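You operate a simulated robot arm through the tools that you are given. There is no shell and no other tool. Be economical: measure what you need, move in short steps, check, and stop when the job is done.

You run a simulated robot arm. Do the job below in one go: nothing can be reset, and whatever is moved stays where it is left.

TASK
Record three wood block knocks on the brown pad and put the block back.
Fine: the pad goes on the yellow square before REC; REC before the knocks, STOP after them; the take reads GOOD.

It is judged by the outcome, as a careful person would: the job done as asked, and still so three seconds after it is handed in. It fails if anything else is knocked over, pushed out of place, dropped, spilled or broken.

THE ROBOT
A 7-joint arm with a two-finger parallel gripper, fixed in place. Base frame: the origin is at the foot of the arm, x ahead of it, y to its left, z up; the work surface is at about z = 0.73. Lengths are in m, angles in rad, forces in N, time in s.
With the tool pointing down near the work surface it reaches from about 0.44 to 0.9 m from the base axis. Its first joint turns from -2.007 to 2.007 rad. Payload 3.91 kg.
The TCP is the grasp point between the finger pads, 0.03 m short of the fingertips. In the tool frame z runs along the fingers and y along their closing line. The gripper opens to 0.11 m. The fingers are 0.02 m wide and 0.01 m thick; the gripper's body (0.048 by 0.112 m) begins 0.055 m behind the TCP.
Orientation is that of the tool frame in the base frame, as a unit quaternion [x, y, z, w]. With the fingers straight down and closing along the base's y, the tool's x points along the base's -x, its y along +y and its z along -z.

THE INTERFACE
- The arm moves only by the tool nudge_tool. Its argument "moves" is a list that holds one entry, the list of rows, each a list of 7 numbers: the turn, a rotation vector about the base's x, y, z in rad, then the shift along the base's x, y, z in m, then the opening, from 0 (shut) to 1 (fully open). In form: [[[wx, wy, wz, tx, ty, tz, claw], ...]]. A call has 1 to 20 rows; each row shifts and turns the commanded pose from where the row before left it. Rows are played at 5 a second. More than 0.05 m and 0.15 rad between two rows, or a gripper value outside its range, and nothing of the call is played. A pose out of reach is approached as far as the arm can. The call stops where the force on the tool passes 40 N (or 10 N more than at its start, if that is more) or the arm is blocked; 0.2 s more then pass. Each finger travels about 0.153 m/s and halts on what it meets, pressing with about 40 N; the grip force reading is that of the motor and also rises with nothing between the fingers. The clock runs only during rows and for 0.2 s after the last one: add rows that do not move to give the fingers time. It gives the time, the measured TCP pose, the force on the tool (base axes), the opening and the grip force at its end, in the units of the frame above (readings bear some noise), and new pictures: "show" is both (left out), scene, wrist or none.
- Cameras (640 x 400 px; columns grow to the right, rows downward): "scene" is fixed at [0.0482, -0.4988, 1.4963]; the picture's right is [0.27, -0.96, 0.00], its down [-0.71, -0.20, -0.68] and it looks along [0.66, 0.18, -0.73] (base axes); focal length 348 px, centre (320, 200). "wrist" rides on the gripper at [-0.036, 0, -0.057] in the tool frame; the picture's right is [0.00, -1.00, 0.00], its down [0.97, 0.00, -0.24] and it looks along [0.24, 0.00, 0.97] (tool axes); focal length 218 px, centre (320, 200). There is no depth. A picture from a camera that has moved, and an enlarged one, comes with that camera's place and axes in the base frame and with its lens.
- raise_lower(by): slides the trunk up (or, below 0, down) by that many m; the arm rides with it, the base frame stays. It gives what a move gives, with no picture.
- enlarge(camera, box): a new picture of the part [left, top, right, bottom] of that camera's present view, enlarged. It takes no simulated time.
- close_job(): hands the job in; it is judged then, once.

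Work in short steps. Places have to be worked out from the pictures, the camera data and where the tool is seen: move nearer, look again, correct. Check each grasp and each placing, and mend what went wrong. You have 120 turns and 150 pictures in all, those below and enlarged ones among them. Open the gripper and draw the arm clear of the work before you hand the job in, unless the task says otherwise; then end with one line.

The tools are called after "Call:" as a command line: name --argument value ..., lists and objects as JSON in quotes. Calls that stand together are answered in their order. nudge_tool: Moves the arm, as the interface text tells. Its arguments: {"type":"object","properties":{"moves":{"type":"array","items":{"type":"array","items":{"type":"array","items":{"type":"number"}}}},"show":{"type":"string","enum":["both","scene","wrist","none"]}},"required":["moves"]} The other tools are called the same way: raise_lower (by) slides the trunk up or down; enlarge (camera, box) takes an enlarged picture of a part of a camera's view; close_job () hands the job in.

At the start:

```text
t: 0.0
tool_pos: [0.6302, -0.2156, 1.0688]
ee_rot: [-0.001, 1.0, -0.001, 0.0]
wrist_force: [1.1, -0.9, -0.6]
opening: 0.11
gripper_force: 0.1
trunk travel left (down, up): [-0.725, 0.265]
```

scene: 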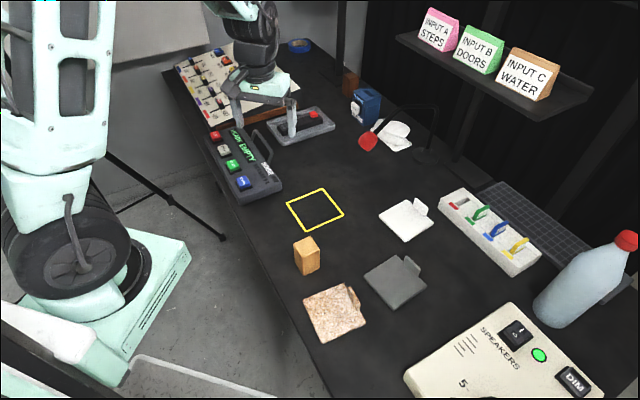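
wrist: 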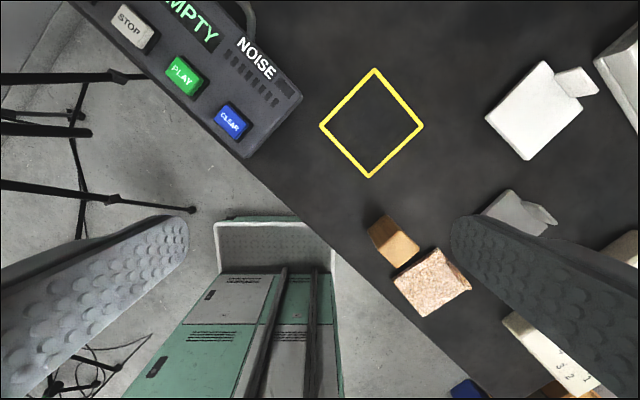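

I'll take a closer look at the recorder, the pads and the speaker box before moving anything.

Call:
enlarge --camera "scene" --box '[160, 30, 340, 210]'

Call:
enlarge --camera "scene" --box '[270, 170, 450, 350]'

Call:
enlarge --camera "scene" --box '[400, 180, 640, 400]'

Call:
enlarge --camera "wrist" --box '[80, 0, 320, 170]'

```text
2.22 times, centred on (250, 120) of scene
camera zoom: at [0.0482, -0.4988, 1.4963], right [0.27, -0.96, 0.0], down [-0.71, -0.2, -0.68], along [0.66, 0.18, -0.73], focal length 773 px, centre (476, 378)
```

zoom: 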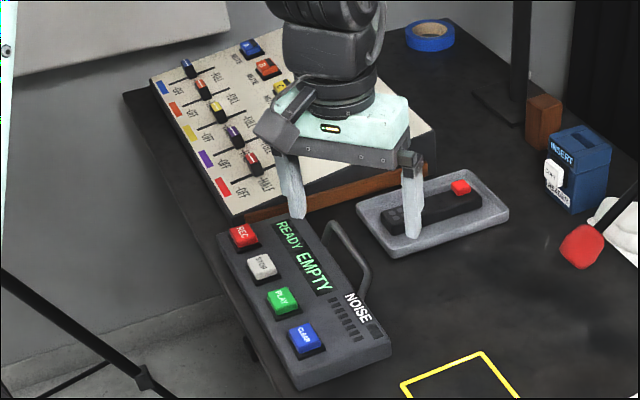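

```text
2.22 times, centred on (360, 260) of scene
camera zoom: at [0.0482, -0.4988, 1.4963], right [0.27, -0.96, 0.0], down [-0.71, -0.2, -0.68], along [0.66, 0.18, -0.73], focal length 773 px, centre (231, 67)
```

zoom: 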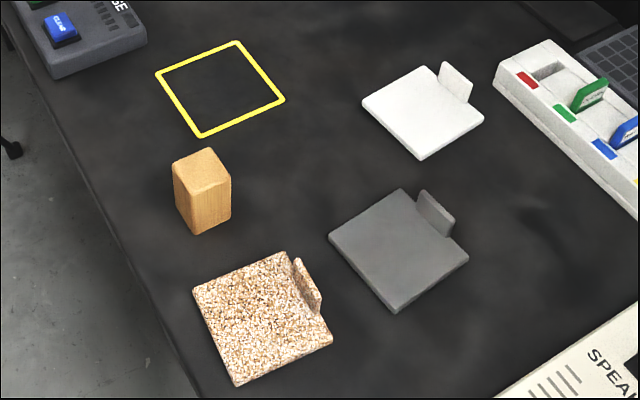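

```text
1.82 times, centred on (520, 290) of scene
camera zoom: at [0.0482, -0.4988, 1.4963], right [0.27, -0.96, 0.0], down [-0.71, -0.2, -0.68], along [0.66, 0.18, -0.73], focal length 632 px, centre (-44, 36)
```

zoom: 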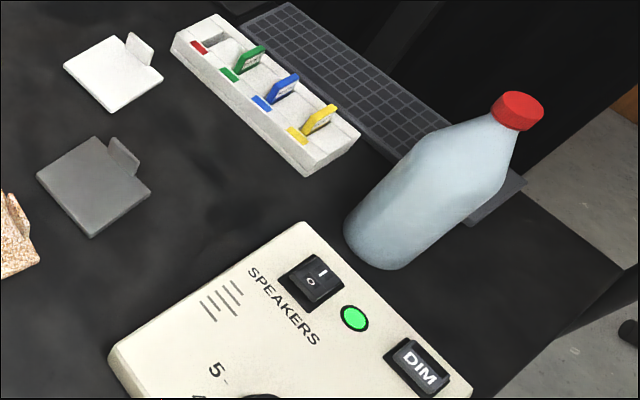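

```text
2.35 times, centred on (200, 85) of wrist
camera zoom: at [0.6682, -0.2152, 1.1263], right [0.0, -1.0, 0.0], down [-0.97, 0.0, 0.24], along [-0.24, 0.0, -0.97], focal length 514 px, centre (602, 471)
```

zoom: 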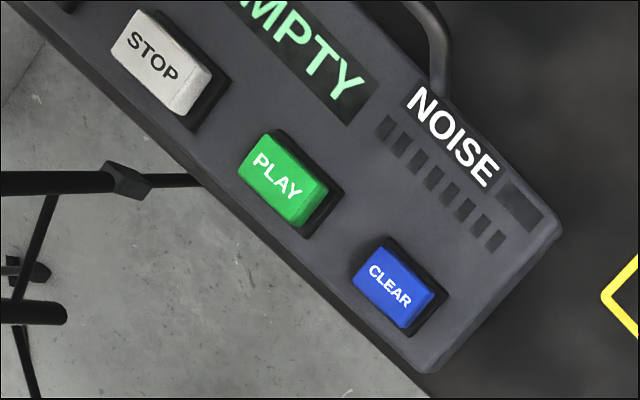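

The pads, block and recorder are identified. The cork pad is the brown one, at about (0.40,-0.44), and the yellow square is centred near (0.703,-0.305) and turned 45°. I'll move over the block and pad with the tool turned 45° to measure them.

Call:
nudge_tool --moves '[[[0, 0, 0.131, -0.0283, -0.0275, -0.0167, 1], [0, 0, 0.131, -0.0283, -0.0275, -0.0167, 1], [0, 0, 0.131, -0.0283, -0.0275, -0.0167, 1], [0, 0, 0.131, -0.0283, -0.0275, -0.0167, 1], [0, 0, 0.131, -0.0283, -0.0275, -0.0167, 1], [0, 0, 0.131, -0.0283, -0.0275, -0.0167, 1], [0, 0, 0, 0, 0, 0, 1], [0, 0, 0, 0, 0, 0, 1]]]'

```text
t: 1.8
tool_pos: [0.46, -0.38, 0.9701]
ee_rot: [-0.384, 0.923, 0.0, 0.0]
wrist_force: [-0.3, 0.7, 0.6]
opening: 0.1102
gripper_force: 0.0
trunk travel left (down, up): [-0.725, 0.265]
camera wrist: at [0.4868, -0.3542, 1.0272], right [0.71, -0.71, 0.0], down [-0.68, -0.69, 0.24], along [-0.17, -0.17, -0.97], focal length 218 px, centre (320, 200)
```

scene: 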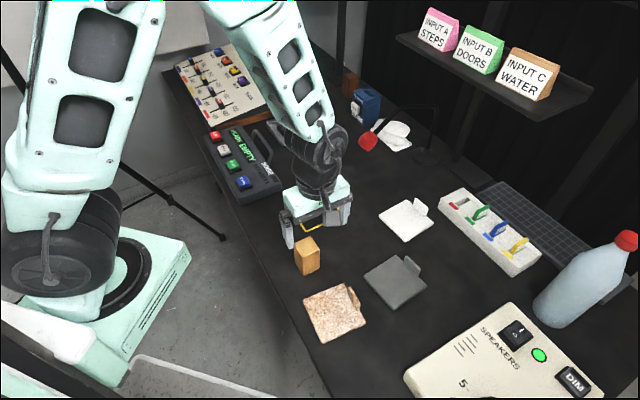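
wrist: 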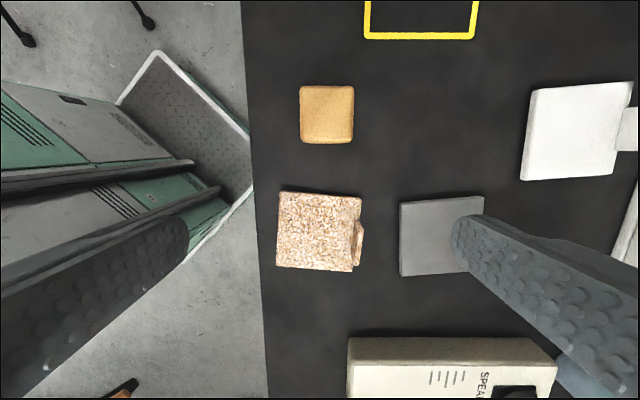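

The brown pad is about 0.11 m square, centred near (0.401,-0.433) and turned about 4° clockwise from 45°. The block is about 5 cm square at (0.511,-0.339). I'll zoom in on the pad's tab.

Call:
enlarge --camera "wrist" --box '[240, 70, 420, 290]'

Call:
enlarge --camera "scene" --box '[280, 220, 400, 350]'

```text
1.82 times, centred on (330, 180) of wrist
camera zoom: at [0.4868, -0.3542, 1.0272], right [0.71, -0.71, 0.0], down [-0.68, -0.69, 0.24], along [-0.17, -0.17, -0.97], focal length 397 px, centre (302, 236)
```

zoom: 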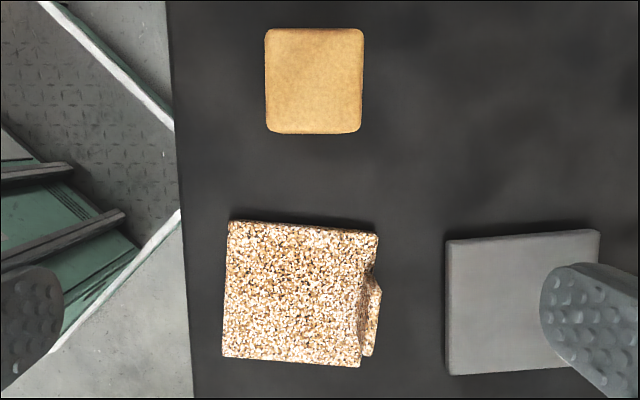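

```text
3.08 times, centred on (340, 285) of scene
camera zoom: at [0.0482, -0.4988, 1.4963], right [0.27, -0.96, 0.0], down [-0.71, -0.2, -0.68], along [0.66, 0.18, -0.73], focal length 1070 px, centre (258, -62)
```

zoom: 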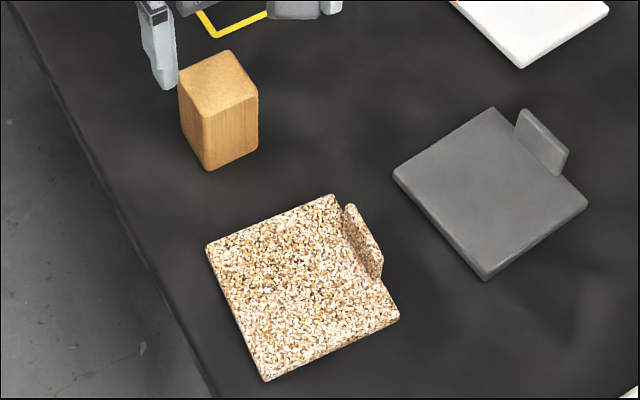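

The tab is centred on the pad's outer edge, at about (0.438,-0.474). I'll move above it with the gripper half open and look again.

Call:
nudge_tool --moves '[[[0, 0, -0.027, -0.0073, -0.0312, -0.035, 0.8], [0, 0, -0.027, -0.0073, -0.0312, -0.035, 0.6], [0, 0, -0.026, -0.0073, -0.0312, -0.035, 0.5], [0, 0, 0, 0, 0, 0, 0.5], [0, 0, 0, 0, 0, 0, 0.5]]]'

```text
t: 3.0
tool_pos: [0.4375, -0.4758, 0.8629]
ee_rot: [-0.346, 0.938, 0.0, 0.0]
wrist_force: [0.5, -0.4, -0.6]
opening: 0.0553
gripper_force: 0.1
trunk travel left (down, up): [-0.725, 0.265]
camera wrist: at [0.4664, -0.452, 0.9202], right [0.65, -0.76, 0.0], down [-0.74, -0.63, 0.24], along [-0.18, -0.16, -0.97], focal length 218 px, centre (320, 200)
```

scene: 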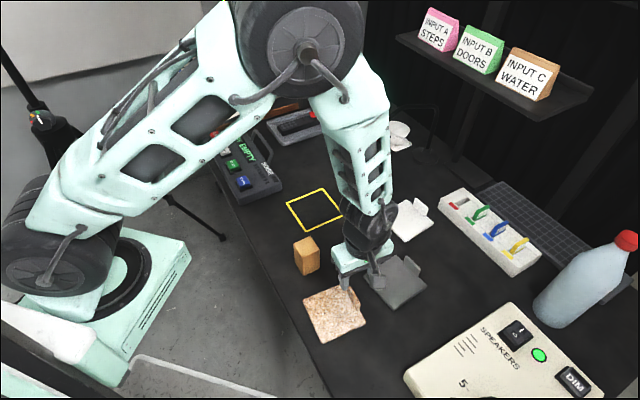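
wrist: 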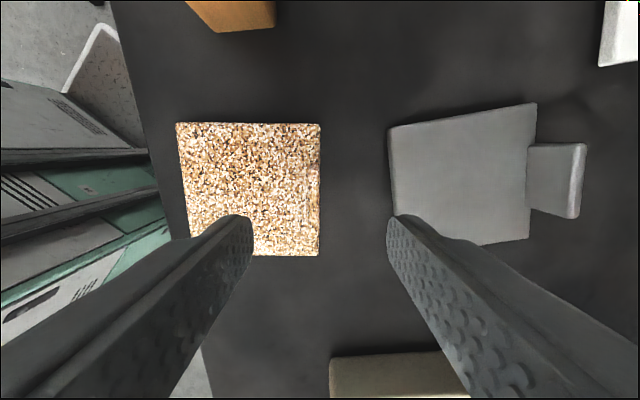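

The pad's edge lines up with the image centre, so I'll zoom to check where the tab sits between the fingers.

Call:
enlarge --camera "wrist" --box '[250, 110, 390, 270]'

```text
2.50 times, centred on (320, 190) of wrist
camera zoom: at [0.4664, -0.452, 0.9202], right [0.65, -0.76, 0.0], down [-0.74, -0.63, 0.24], along [-0.18, -0.16, -0.97], focal length 546 px, centre (320, 225)
```

zoom: 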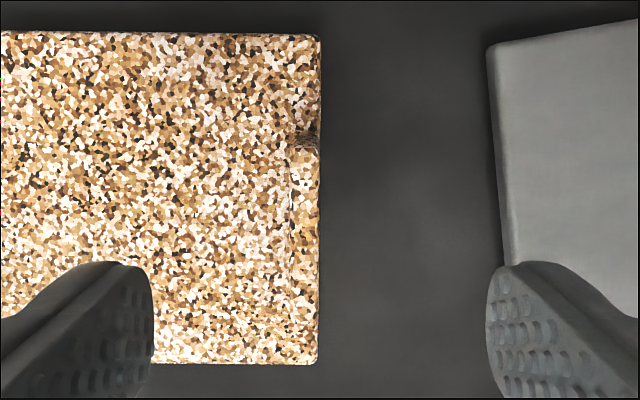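

The tab is about 4 mm left of centre and well centred along its length. I'll shift by that, go down to z≈0.781 and close.

Call:
nudge_tool --moves '[[[0, 0, 0, -0.0026, 0.003, -0.04, 0.5], [0, 0, 0, 0, 0, -0.03, 0.5], [0, 0, 0, 0, 0, -0.012, 0.5], [0, 0, 0, 0, 0, 0, 0.5]]]'

```text
t: 4.0
tool_pos: [0.4368, -0.4703, 0.7836]
ee_rot: [-0.346, 0.938, 0.0, 0.0]
wrist_force: [0.1, 1.1, -0.5]
opening: 0.0549
gripper_force: 0.0
trunk travel left (down, up): [-0.725, 0.265]
camera wrist: at [0.465, -0.4459, 0.84], right [0.65, -0.76, 0.0], down [-0.74, -0.63, 0.24], along [-0.18, -0.16, -0.97], focal length 218 px, centre (320, 200)
```

scene: 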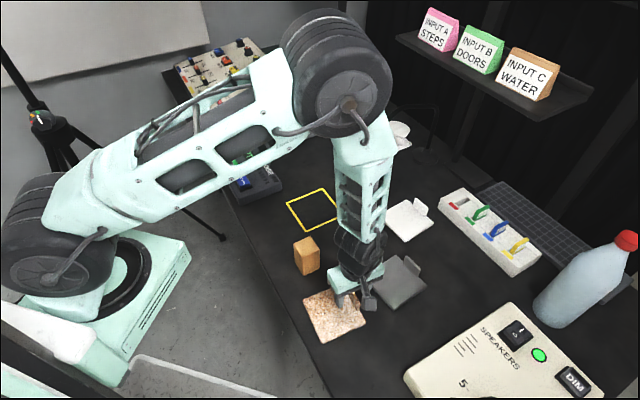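
wrist: 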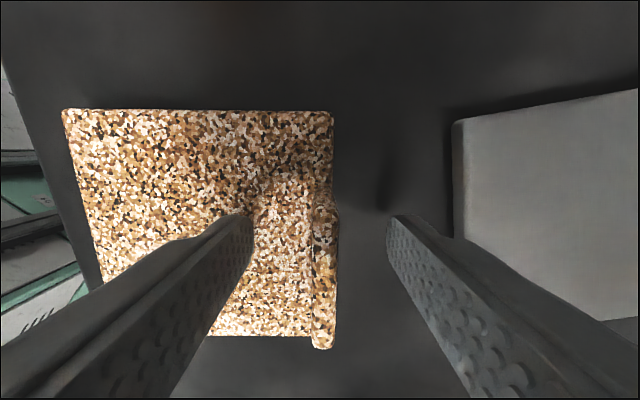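

The tab is between the fingers, so I'll close slowly and read the opening.

Call:
nudge_tool --moves '[[[0, 0, 0, 0, 0, 0, 0.3], [0, 0, 0, 0, 0, 0, 0.15], [0, 0, 0, 0, 0, 0, 0], [0, 0, 0, 0, 0, 0, 0], [0, 0, 0, 0, 0, 0, 0]]]' --show "wrist"

```text
t: 5.2
tool_pos: [0.4356, -0.4703, 0.7819]
ee_rot: [-0.347, 0.938, 0.0, 0.0]
wrist_force: [0.2, 0.2, 0.2]
opening: 0.0074
gripper_force: 39.8
trunk travel left (down, up): [-0.725, 0.265]
camera wrist: at [0.465, -0.4459, 0.8402], right [0.65, -0.76, 0.0], down [-0.74, -0.63, 0.24], along [-0.18, -0.16, -0.97], focal length 218 px, centre (320, 200)
```

wrist: 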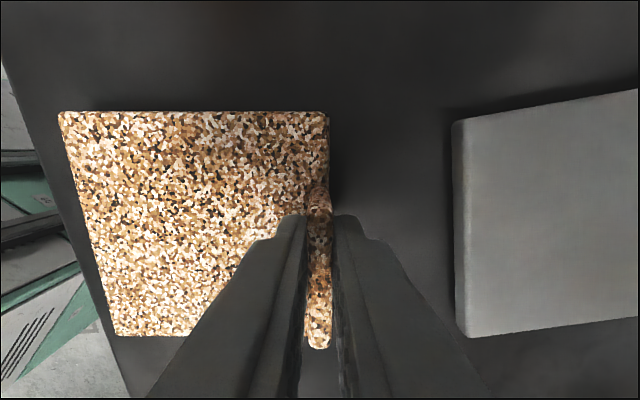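

The tab is held, with the opening at 7.4 mm. I'll lift straight up.

Call:
nudge_tool --moves '[[[0, 0, 0, 0, 0, 0.03, 0], [0, 0, 0, 0, 0, 0.045, 0], [0, 0, 0, 0, 0, 0.045, 0], [0, 0, 0, 0, 0, 0, 0]]]'

```text
t: 6.2
tool_pos: [0.4379, -0.4712, 0.9011]
ee_rot: [-0.347, 0.938, 0.001, -0.001]
wrist_force: [-0.4, -0.9, -0.6]
opening: 0.0077
gripper_force: 39.6
trunk travel left (down, up): [-0.725, 0.265]
camera wrist: at [0.4672, -0.447, 0.9585], right [0.65, -0.76, 0.0], down [-0.74, -0.63, 0.24], along [-0.18, -0.16, -0.97], focal length 218 px, centre (320, 200)
```

scene: 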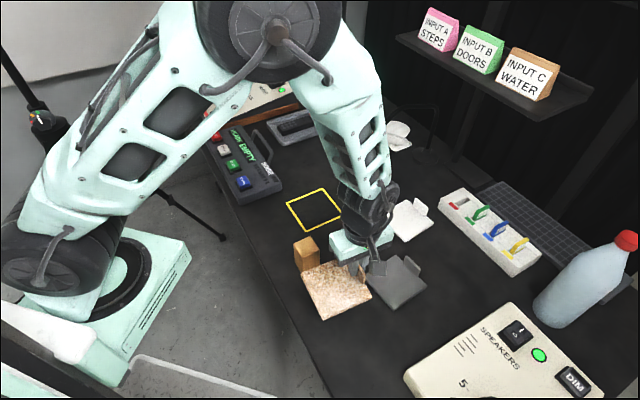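
wrist: 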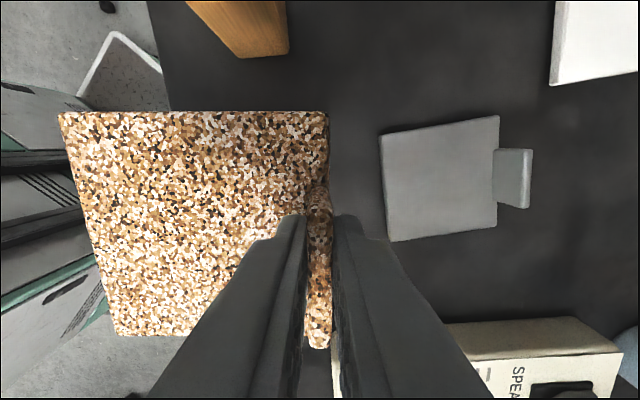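

The pad is level in the grip. I'll carry it over to the yellow square, staying high over the block.

Call:
nudge_tool --moves '[[[0, 0, 0, 0, 0, 0.03, 0], [0, 0, 0.0114, 0.043, 0.0186, 0, 0], [0, 0, 0.0114, 0.043, 0.0186, 0, 0], [0, 0, 0.0114, 0.043, 0.0186, 0, 0], [0, 0, 0.0114, 0.043, 0.0186, 0, 0], [0, 0, 0.0114, 0.043, 0.0186, 0, 0], [0, 0, 0.0114, 0.043, 0.0186, 0, 0], [0, 0, 0.0114, 0.043, 0.0186, 0, 0], [0, 0, 0, 0, 0, 0, 0], [0, 0, 0, 0, 0, 0, 0]]]'

```text
t: 8.4
tool_pos: [0.7376, -0.3359, 0.9296]
ee_rot: [-0.383, 0.924, -0.001, 0.0]
wrist_force: [-0.5, 1.2, -2.0]
opening: 0.0072
gripper_force: 39.9
trunk travel left (down, up): [-0.725, 0.265]
camera wrist: at [0.7648, -0.31, 0.9873], right [0.71, -0.71, 0.0], down [-0.69, -0.69, 0.24], along [-0.17, -0.17, -0.97], focal length 218 px, centre (320, 200)
```

scene: 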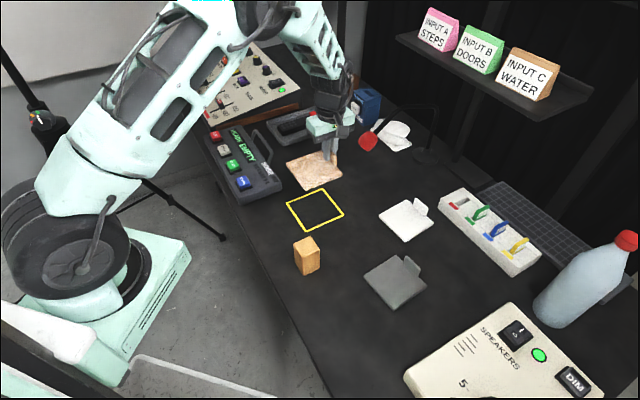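
wrist: 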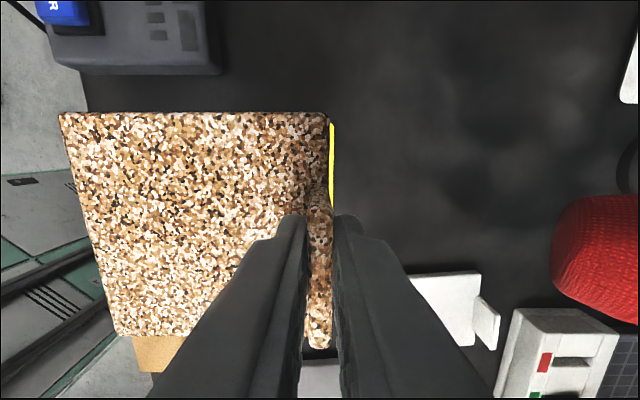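

The visible yellow edge shows the pad about centred sideways and about 3 mm short in the forward direction. I'll correct that and go down to just above the table.

Call:
nudge_tool --moves '[[[0, 0, 0, 0.002, 0.002, -0.04, 0], [0, 0, 0, 0, 0, -0.04, 0], [0, 0, 0, 0, 0, -0.04, 0], [0, 0, 0, 0, 0, -0.012, 0], [0, 0, 0, 0, 0, 0, 0], [0, 0, 0, 0, 0, 0, 0]]]'

```text
t: 9.8
tool_pos: [0.7402, -0.3391, 0.7974]
ee_rot: [-0.383, 0.924, 0.0, 0.0]
wrist_force: [-1.6, 0.3, -1.5]
opening: 0.0076
gripper_force: 39.8
trunk travel left (down, up): [-0.725, 0.265]
camera wrist: at [0.7681, -0.3124, 0.8545], right [0.71, -0.71, 0.0], down [-0.69, -0.69, 0.24], along [-0.17, -0.17, -0.97], focal length 218 px, centre (320, 200)
```

scene: 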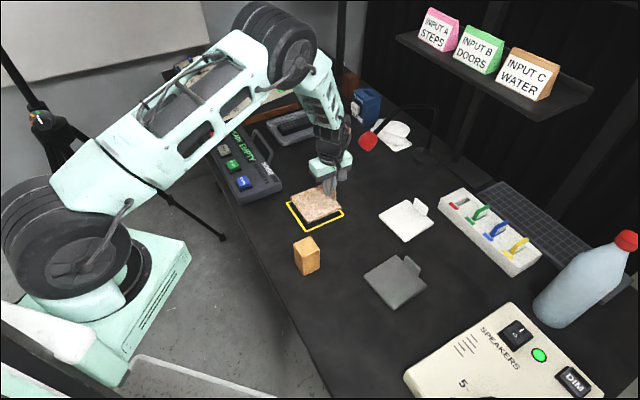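
wrist: 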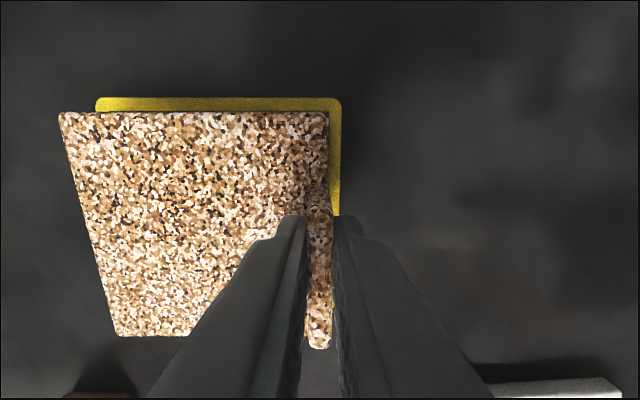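

The margins are about 8 mm right, 11 mm left and 11 mm front, so it's nearly centred. I'll lower it the last 1.5 cm with a small trim.

Call:
nudge_tool --moves '[[[0, 0, 0, -0.0008, 0.0012, -0.008, 0], [0, 0, 0, 0, 0, -0.005, 0], [0, 0, 0, 0, 0, -0.001, 0], [0, 0, 0, 0, 0, 0, 0]]]'

```text
t: 10.8
tool_pos: [0.7389, -0.3392, 0.7849]
ee_rot: [-0.383, 0.924, 0.001, -0.001]
wrist_force: [0.5, -0.7, -1.2]
opening: 0.0074
gripper_force: 40.2
trunk travel left (down, up): [-0.725, 0.265]
camera wrist: at [0.7658, -0.3122, 0.8433], right [0.71, -0.71, 0.0], down [-0.69, -0.69, 0.24], along [-0.17, -0.17, -0.97], focal length 218 px, centre (320, 200)
```

scene: 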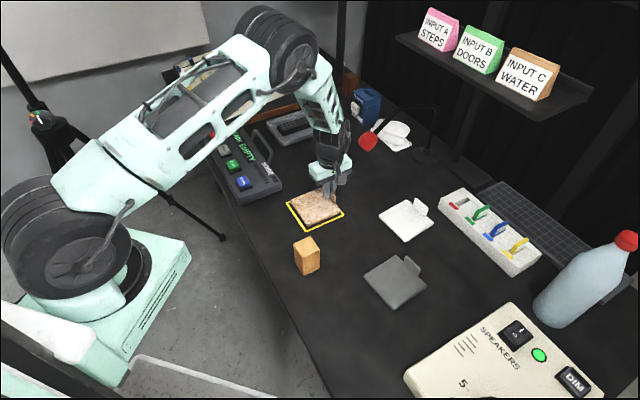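
wrist: 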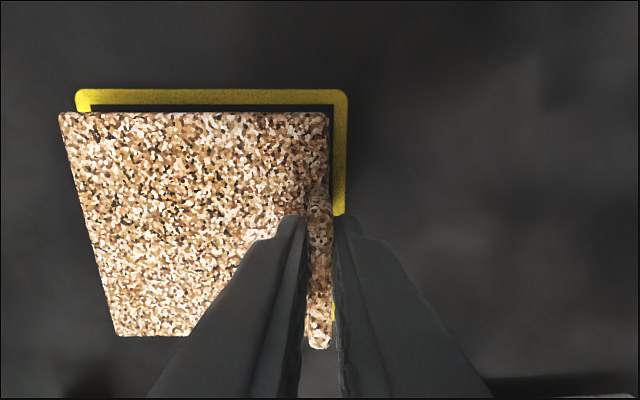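

Sideways it's centred, and it's 2–3 mm short forward. I'll trim that and set it down the last 3 mm.

Call:
nudge_tool --moves '[[[0, 0, 0, 0.0016, 0.0016, 0, 0], [0, 0, 0, 0, 0, -0.0025, 0], [0, 0, 0, 0, 0, 0, 0]]]' --show "wrist"

```text
t: 11.6
tool_pos: [0.7387, -0.3375, 0.7833]
ee_rot: [-0.383, 0.924, 0.0, 0.001]
wrist_force: [-0.4, 0.6, 0.0]
opening: 0.0079
gripper_force: 40.0
trunk travel left (down, up): [-0.725, 0.265]
camera wrist: at [0.7669, -0.3111, 0.8403], right [0.71, -0.71, 0.0], down [-0.69, -0.69, 0.24], along [-0.17, -0.17, -0.97], focal length 218 px, centre (320, 200)
```

wrist: 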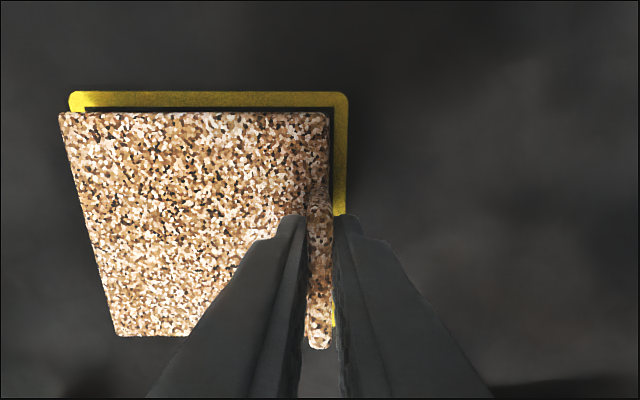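

The camera height now equals the pickup height, so the pad is on the table. I'll open partly, rise clear and check.

Call:
nudge_tool --moves '[[[0, 0, 0, 0, 0, 0, 0.05], [0, 0, 0, 0, 0, 0, 0.15], [0, 0, 0, 0, 0, 0, 0.4], [0, 0, 0, 0, 0, 0, 0.4], [0, 0, 0, 0, 0, 0.04, 0.4], [0, 0, 0, 0, 0, 0.05, 0.4], [0, 0, 0, 0, 0, 0.05, 0.6], [0, 0, 0, 0, 0, 0.05, 0.8], [0, 0, 0, 0, 0, 0, 0.8]]]'

```text
t: 13.6
tool_pos: [0.738, -0.3413, 0.9754]
ee_rot: [-0.384, 0.923, 0.0, 0.0]
wrist_force: [-0.3, 0.9, 0.9]
opening: 0.088
gripper_force: 0.0
trunk travel left (down, up): [-0.725, 0.265]
camera wrist: at [0.7655, -0.3142, 1.0329], right [0.71, -0.71, 0.0], down [-0.69, -0.69, 0.24], along [-0.17, -0.17, -0.97], focal length 218 px, centre (320, 200)
```

scene: 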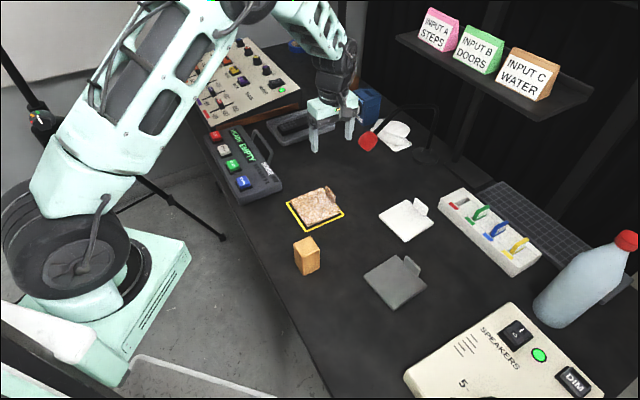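
wrist: 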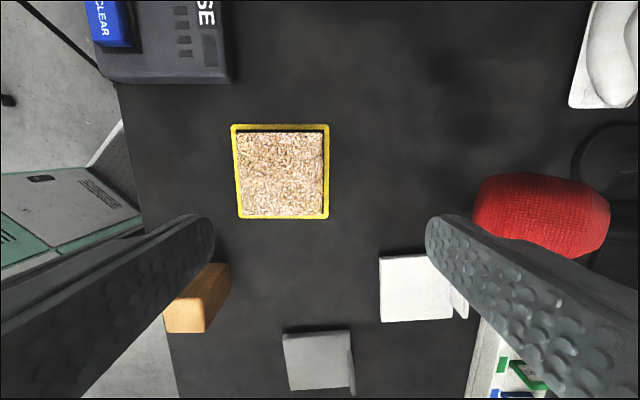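

The pad sits inside the yellow square. REC should be near (0.892,0.104), which is close to the reach limit, so I'll move over the recorder with the gripper closed to measure the buttons.

Call:
nudge_tool --moves '[[[0, 0, 0, 0.0075, 0.045, 0, 0.5], [0, 0, 0, 0.0075, 0.045, 0, 0.2], [0, 0, 0, 0.0075, 0.045, 0, 0], [0, 0, 0, 0.0075, 0.045, 0, 0], [0, 0, 0, 0.0075, 0.045, 0, 0], [0, 0, 0, 0.0075, 0.045, 0, 0], [0, 0, 0, 0.0075, 0.045, 0, 0], [0, 0, 0, 0.0075, 0.045, 0, 0], [0, 0, 0, 0, 0, 0, 0]]]'

```text
t: 15.6
tool_pos: [0.8, 0.0246, 0.9735]
ee_rot: [-0.384, 0.923, -0.001, 0.0]
wrist_force: [-0.3, 1.1, 0.1]
opening: 0.0002
gripper_force: 37.5
trunk travel left (down, up): [-0.725, 0.265]
camera wrist: at [0.8277, 0.0506, 1.031], right [0.71, -0.71, 0.0], down [-0.69, -0.69, 0.24], along [-0.17, -0.17, -0.97], focal length 218 px, centre (320, 200)
```

scene: 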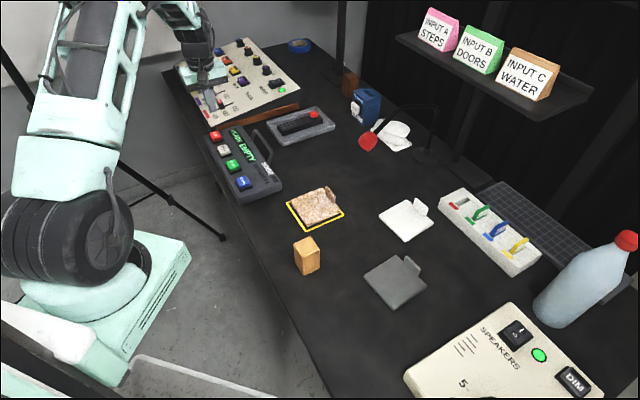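
wrist: 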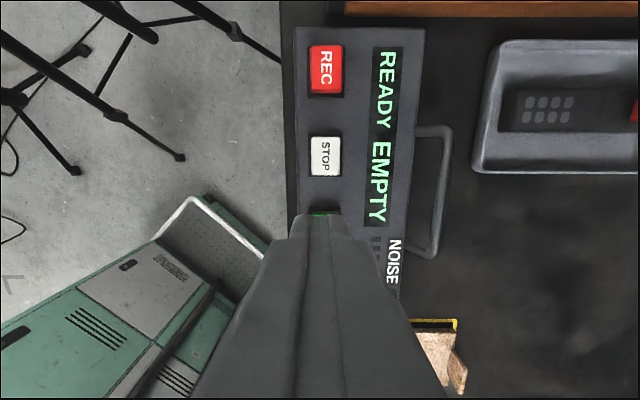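

REC comes out near (0.888,0.100) and STOP near (0.826,0.037). I'll go above REC at about z=0.86 and look.

Call:
nudge_tool --moves '[[[0, 0, 0, 0.022, 0.0189, -0.02, 0], [0, 0, 0, 0.022, 0.0189, -0.03, 0], [0, 0, 0, 0.022, 0.0189, -0.03, 0], [0, 0, 0, 0.022, 0.0189, -0.03, 0], [0, 0, 0, 0, 0, 0, 0], [0, 0, 0, 0, 0, 0, 0]]]'

```text
t: 17.0
tool_pos: [0.8877, 0.1004, 0.8633]
ee_rot: [-0.384, 0.924, 0.0, 0.0]
wrist_force: [-0.2, -0.1, -0.5]
opening: 0.0
gripper_force: 37.7
trunk travel left (down, up): [-0.725, 0.265]
camera wrist: at [0.9145, 0.126, 0.9211], right [0.71, -0.71, 0.0], down [-0.69, -0.69, 0.24], along [-0.17, -0.17, -0.97], focal length 218 px, centre (320, 200)
```

scene: 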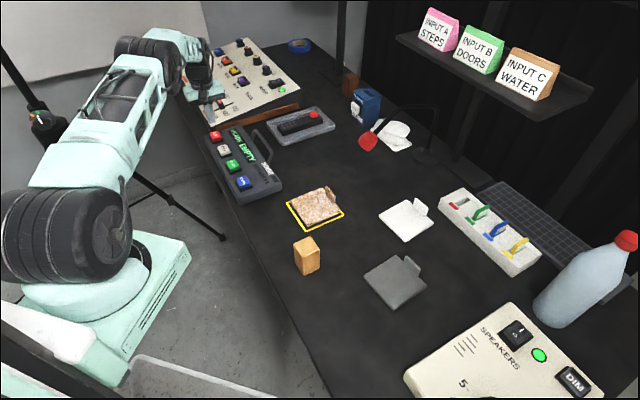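
wrist: 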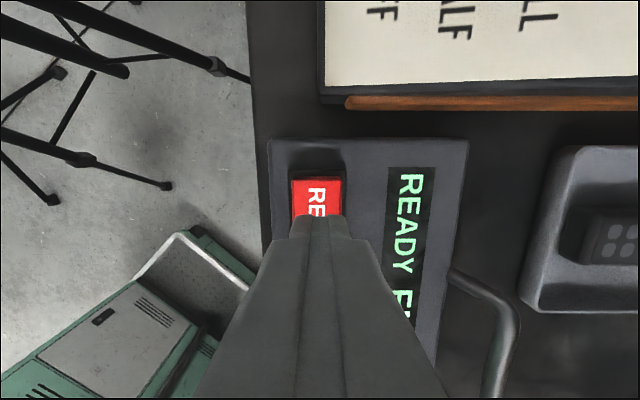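

The fingertip is above REC. I'll press down in small steps and watch the force.

Call:
nudge_tool --moves '[[[0, 0, 0, 0, 0, -0.025, 0], [0, 0, 0, 0, 0, -0.01, 0], [0, 0, 0, 0, 0, -0.005, 0], [0, 0, 0, 0, 0, -0.005, 0], [0, 0, 0, 0, 0, 0, 0]]]'

```text
t: 18.2
tool_pos: [0.888, 0.0983, 0.8171]
ee_rot: [-0.384, 0.923, 0.0, 0.0]
wrist_force: [-0.4, 0.5, 0.7]
opening: 0.0001
gripper_force: 37.8
trunk travel left (down, up): [-0.725, 0.265]
camera wrist: at [0.9156, 0.1244, 0.8758], right [0.71, -0.71, 0.0], down [-0.69, -0.69, 0.24], along [-0.17, -0.17, -0.97], focal length 218 px, centre (320, 200)
```

scene: 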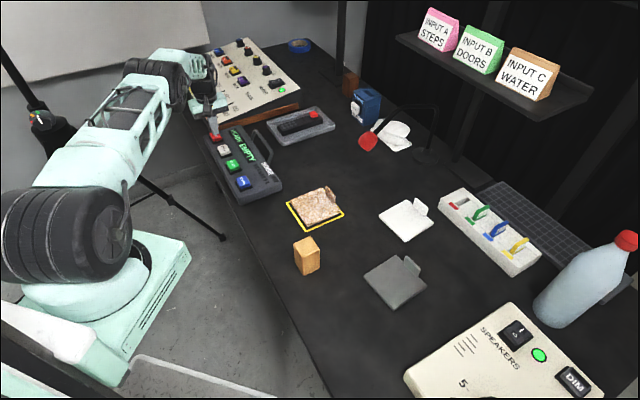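
wrist: 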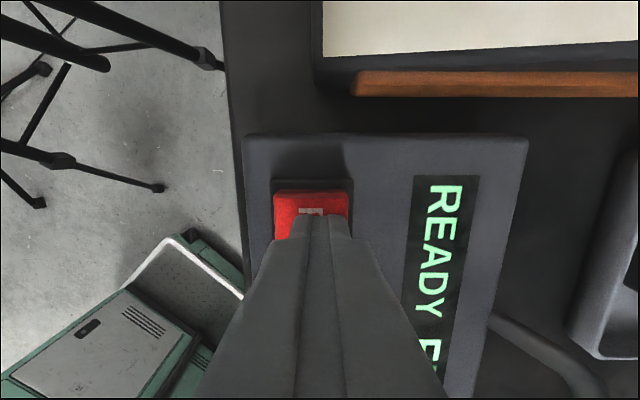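

No contact yet at z=0.817, so I'll continue in 3 mm steps.

Call:
nudge_tool --moves '[[[0, 0, 0, 0, 0, -0.004, 0], [0, 0, 0, 0, 0, -0.004, 0], [0, 0, 0, 0, 0, -0.003, 0], [0, 0, 0, 0, 0, 0, 0]]]' --show "wrist"

```text
t: 19.2
tool_pos: [0.8875, 0.099, 0.8117]
ee_rot: [-0.383, 0.924, -0.001, 0.003]
wrist_force: [-0.3, -6.3, 26.5]
opening: 0.0
gripper_force: 38.0
trunk travel left (down, up): [-0.725, 0.265]
camera wrist: at [0.9152, 0.1244, 0.8675], right [0.71, -0.71, 0.0], down [-0.69, -0.69, 0.24], along [-0.16, -0.17, -0.97], focal length 218 px, centre (320, 200)
```

wrist: 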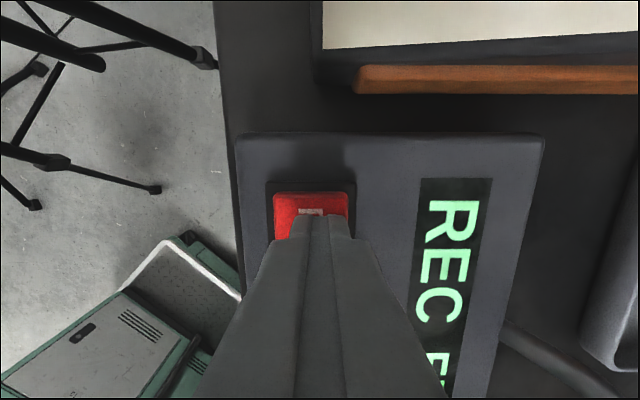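

The display now shows REC. I'll rise straight off the button and check the display and the noise meter.

Call:
nudge_tool --moves '[[[0, 0, 0, 0, 0, 0.02, 0], [0, 0, 0, 0, 0, 0.04, 0], [0, 0, 0, -0.02, -0.03, 0.03, 0], [0, 0, 0, -0.02, -0.03, 0.03, 0], [0, 0, 0, -0.02, -0.04, 0.02, 0.2], [0, 0, 0, 0, 0, 0, 0.5]]]'

Call:
enlarge --camera "scene" --box '[190, 100, 310, 210]'

```text
t: 20.6
tool_pos: [0.8266, -0.0022, 0.9481]
ee_rot: [-0.383, 0.924, 0.0, 0.0]
wrist_force: [-0.2, 0.8, 0.4]
opening: 0.0549
gripper_force: 0.0
trunk travel left (down, up): [-0.725, 0.265]
camera wrist: at [0.8541, 0.0248, 1.0052], right [0.71, -0.71, 0.0], down [-0.69, -0.69, 0.24], along [-0.17, -0.17, -0.97], focal length 218 px, centre (320, 200)
```

scene: 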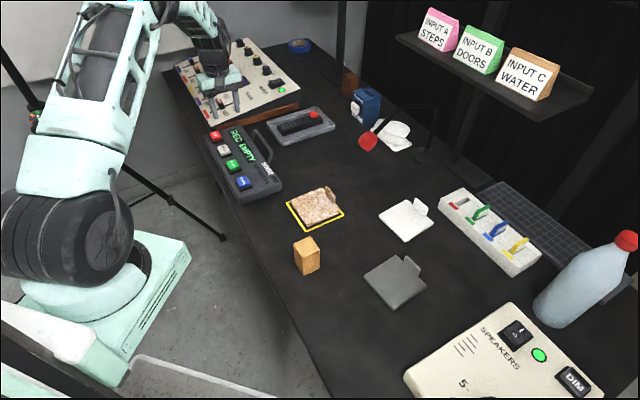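
wrist: 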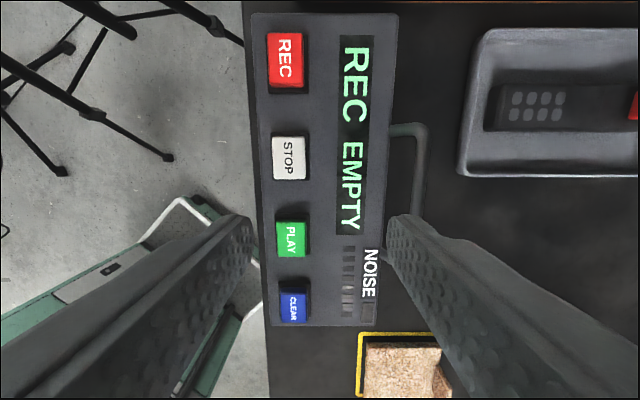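

```text
3.64 times, centred on (250, 155) of scene
camera zoom: at [0.0482, -0.4988, 1.4963], right [0.27, -0.96, 0.0], down [-0.71, -0.2, -0.68], along [0.66, 0.18, -0.73], focal length 1264 px, centre (574, 364)
```

zoom: 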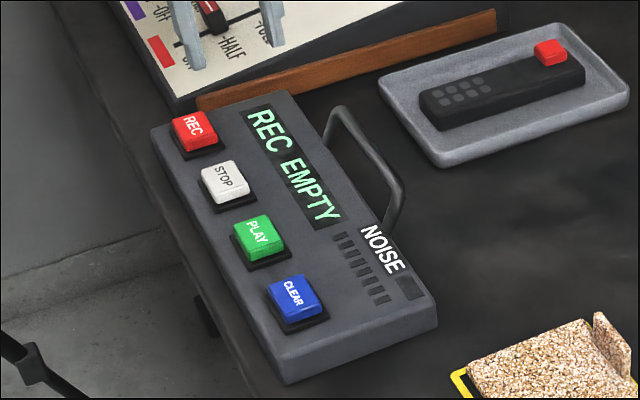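

Recording is armed and the noise meter is dark. I'll go over the block next.

Call:
nudge_tool --moves '[[[0, 0, 0, -0.0316, -0.0337, 0, 0.8], [0, 0, 0, -0.0316, -0.0337, 0, 0.8], [0, 0, 0, -0.0316, -0.0337, 0, 0.8], [0, 0, 0, -0.0316, -0.0337, 0, 0.8], [0, 0, 0, -0.0316, -0.0337, 0, 0.8], [0, 0, 0, -0.0316, -0.0337, 0, 0.8], [0, 0, 0, -0.0316, -0.0337, 0, 0.8], [0, 0, 0, -0.0316, -0.0337, 0, 0.8], [0, 0, 0, -0.0316, -0.0337, 0, 0.8], [0, 0, 0, -0.0316, -0.0337, 0, 0.8], [0, 0, 0, 0, 0, 0, 0.8], [0, 0, 0, 0, 0, 0, 0.8]]]'

Call:
enlarge --camera "wrist" --box '[240, 100, 400, 260]'

```text
t: 23.2
tool_pos: [0.5138, -0.3357, 0.9462]
ee_rot: [-0.383, 0.924, 0.0, 0.0]
wrist_force: [0.2, 0.1, -0.4]
opening: 0.0882
gripper_force: 0.1
trunk travel left (down, up): [-0.725, 0.265]
camera wrist: at [0.5406, -0.3097, 1.005], right [0.71, -0.71, 0.0], down [-0.69, -0.69, 0.24], along [-0.17, -0.17, -0.97], focal length 218 px, centre (320, 200)
```

scene: 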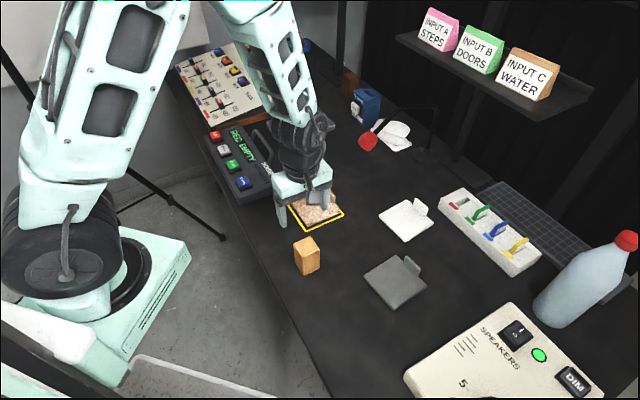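
wrist: 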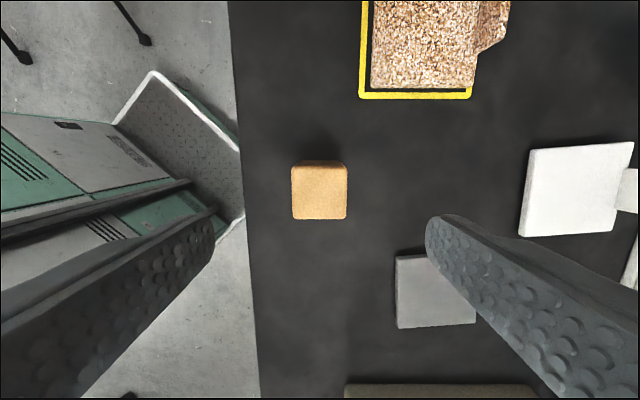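

```text
2.50 times, centred on (320, 180) of wrist
camera zoom: at [0.5406, -0.3097, 1.005], right [0.71, -0.71, 0.0], down [-0.69, -0.69, 0.24], along [-0.17, -0.17, -0.97], focal length 546 px, centre (320, 250)
```

zoom: 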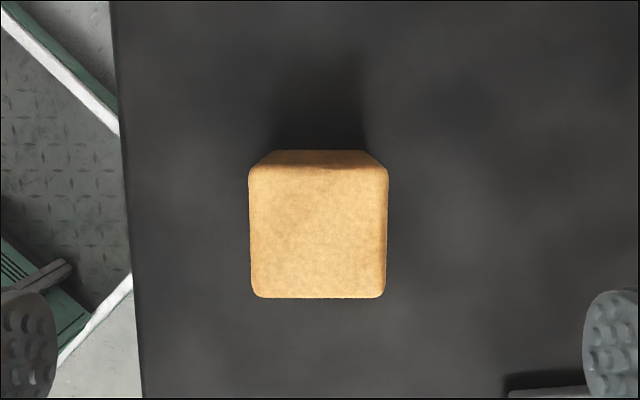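

The block is aligned with the gripper, top at about z=0.813, centre at (0.511,-0.338), about 4 mm behind the TCP. I'll trim, descend around it and close gently.

Call:
nudge_tool --moves '[[[0, 0, 0, -0.0031, -0.0025, -0.04, 0.8], [0, 0, 0, 0, 0, -0.04, 0.8], [0, 0, 0, 0, 0, -0.04, 0.8], [0, 0, 0, 0, 0, -0.036, 0.8], [0, 0, 0, 0, 0, 0, 0.8], [0, 0, 0, 0, 0, 0, 0.8]]]'

```text
t: 24.6
tool_pos: [0.5065, -0.3408, 0.7903]
ee_rot: [-0.385, 0.923, 0.0, 0.0]
wrist_force: [1.2, -0.8, -1.0]
opening: 0.0879
gripper_force: 0.1
trunk travel left (down, up): [-0.725, 0.265]
camera wrist: at [0.5336, -0.315, 0.8481], right [0.71, -0.71, 0.0], down [-0.69, -0.69, 0.24], along [-0.17, -0.17, -0.97], focal length 218 px, centre (320, 200)
```

scene: 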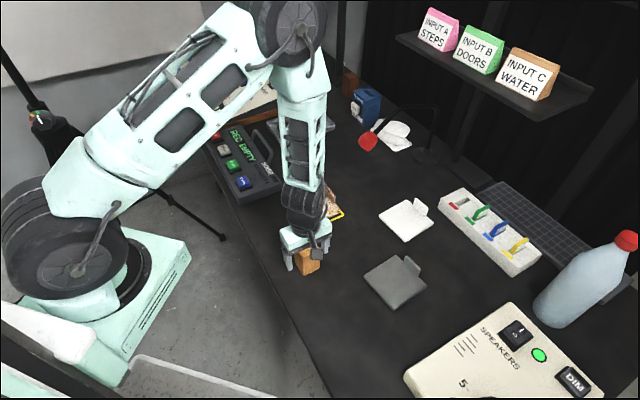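
wrist: 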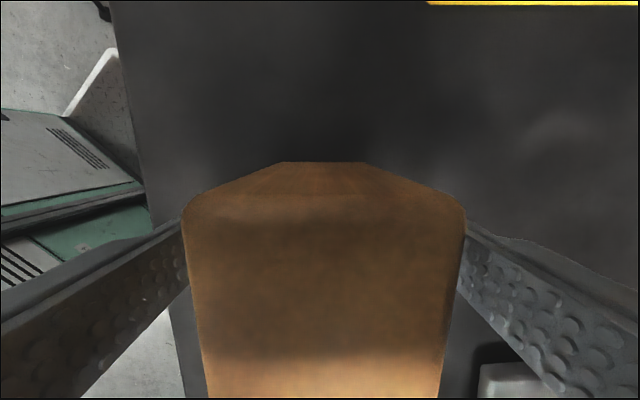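

The block is centred between the fingers, so I'll close gently.

Call:
nudge_tool --moves '[[[0, 0, 0, 0, 0, 0, 0.6], [0, 0, 0, 0, 0, 0, 0.5], [0, 0, 0, 0, 0, 0, 0.44], [0, 0, 0, 0, 0, 0, 0.4], [0, 0, 0, 0, 0, 0, 0.3], [0, 0, 0, 0, 0, 0, 0.3]]]'

```text
t: 26.0
tool_pos: [0.5063, -0.3408, 0.7909]
ee_rot: [-0.384, 0.923, 0.0, 0.0]
wrist_force: [0.9, -0.2, 0.3]
opening: 0.0494
gripper_force: 40.0
trunk travel left (down, up): [-0.725, 0.265]
camera wrist: at [0.5337, -0.3149, 0.8482], right [0.71, -0.71, 0.0], down [-0.69, -0.69, 0.24], along [-0.17, -0.17, -0.97], focal length 218 px, centre (320, 200)
```

scene: 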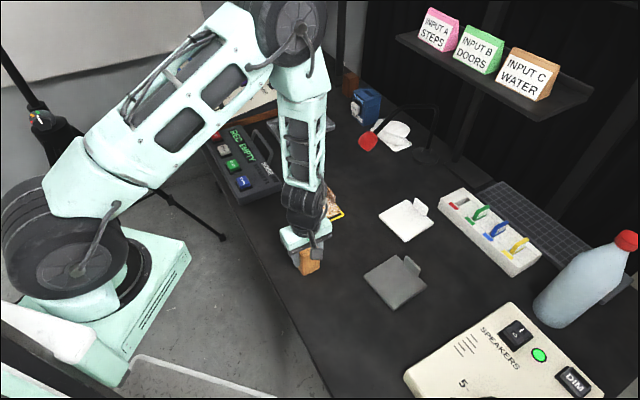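
wrist: 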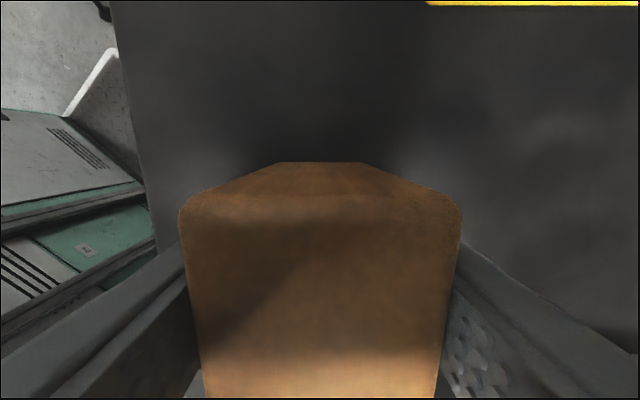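

The block is held, with the opening at 49 mm. I'll lift 12 cm and carry it over the pad, moving by a known (0.190,0.0416) so I can bring it back exactly.

Call:
nudge_tool --moves '[[[0, 0, 0, 0, 0, 0.03, 0.3], [0, 0, 0, 0, 0, 0.045, 0.3], [0, 0, 0, 0, 0, 0.045, 0.3], [0, 0, 0, 0.0475, 0.0104, 0, 0.3], [0, 0, 0, 0.0475, 0.0104, 0, 0.3], [0, 0, 0, 0.0475, 0.0104, 0, 0.3], [0, 0, 0, 0.0475, 0.0104, 0, 0.3], [0, 0, 0, 0, 0, 0, 0.3], [0, 0, 0, 0, 0, 0, 0.3]]]'

Call:
enlarge --camera "scene" --box '[190, 100, 370, 250]'

```text
t: 28.0
tool_pos: [0.7013, -0.3003, 0.9097]
ee_rot: [-0.383, 0.924, 0.002, 0.0]
wrist_force: [-0.5, 0.2, -1.3]
opening: 0.0494
gripper_force: 39.8
trunk travel left (down, up): [-0.725, 0.265]
camera wrist: at [0.7279, -0.2736, 0.9684], right [0.71, -0.71, 0.0], down [-0.69, -0.69, 0.24], along [-0.17, -0.17, -0.97], focal length 218 px, centre (320, 200)
```

scene: 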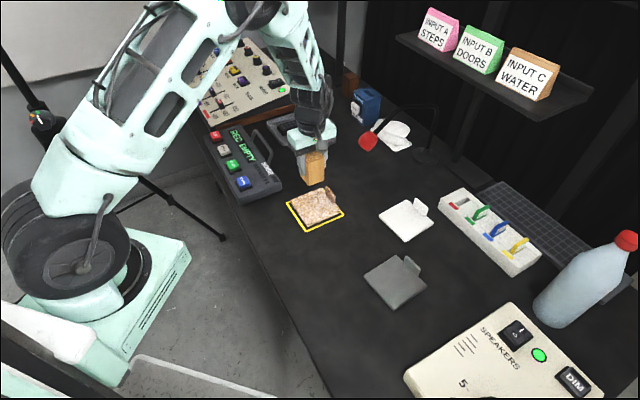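
wrist: 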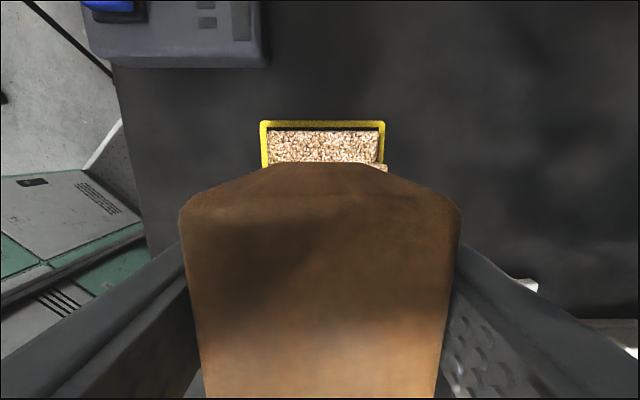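

```text
2.67 times, centred on (280, 175) of scene
camera zoom: at [0.0482, -0.4988, 1.4963], right [0.27, -0.96, 0.0], down [-0.71, -0.2, -0.68], along [0.66, 0.18, -0.73], focal length 927 px, centre (427, 267)
```

zoom: 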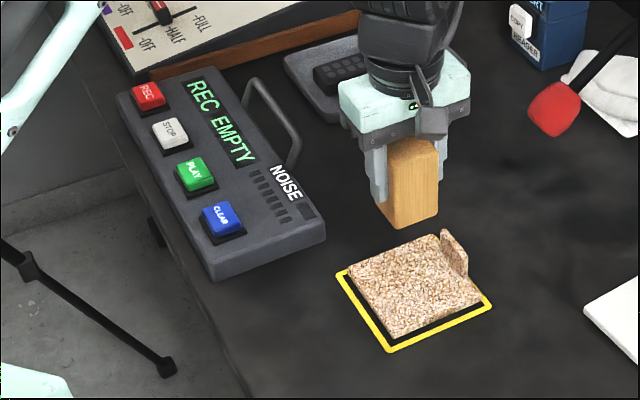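

The block is over the pad's centre and clear of the tab. I'll lower to about 2 cm above the pad.

Call:
nudge_tool --moves '[[[0, 0, 0, 0, 0, -0.04, 0.3], [0, 0, 0, 0, 0, -0.04, 0.3], [0, 0, 0, 0, 0, 0, 0.3], [0, 0, 0, 0, 0, 0, 0.3]]]'

Call:
enlarge --camera "scene" --box '[190, 100, 370, 250]'

```text
t: 29.0
tool_pos: [0.6998, -0.2992, 0.8301]
ee_rot: [-0.384, 0.923, 0.0, 0.0]
wrist_force: [0.9, 0.0, -1.0]
opening: 0.0499
gripper_force: 40.5
trunk travel left (down, up): [-0.725, 0.265]
camera wrist: at [0.7265, -0.2736, 0.8874], right [0.71, -0.71, 0.0], down [-0.69, -0.69, 0.24], along [-0.17, -0.17, -0.97], focal length 218 px, centre (320, 200)
```

scene: 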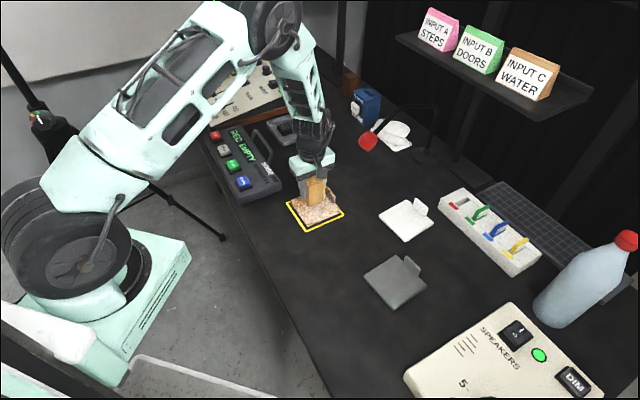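
wrist: 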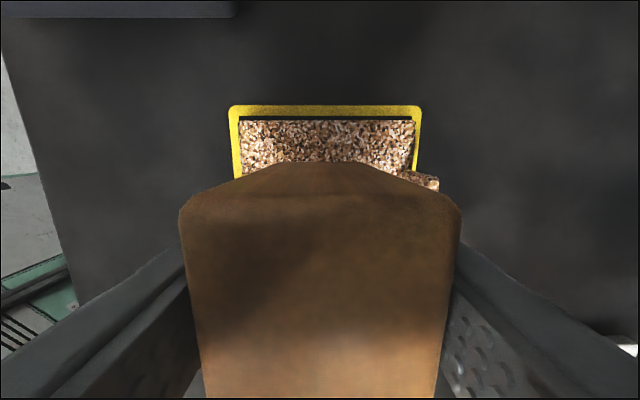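

```text
2.67 times, centred on (280, 175) of scene
camera zoom: at [0.0482, -0.4988, 1.4963], right [0.27, -0.96, 0.0], down [-0.71, -0.2, -0.68], along [0.66, 0.18, -0.73], focal length 927 px, centre (427, 267)
```

zoom: 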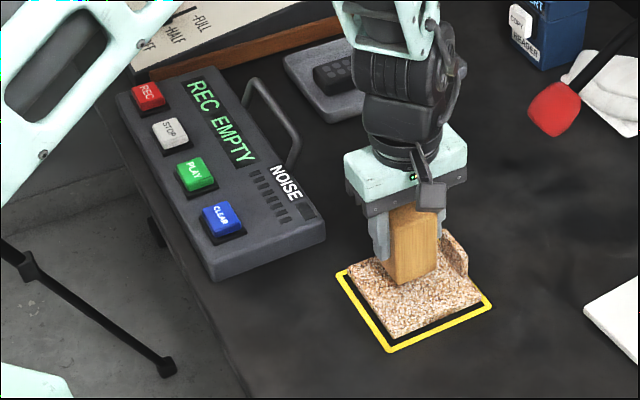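

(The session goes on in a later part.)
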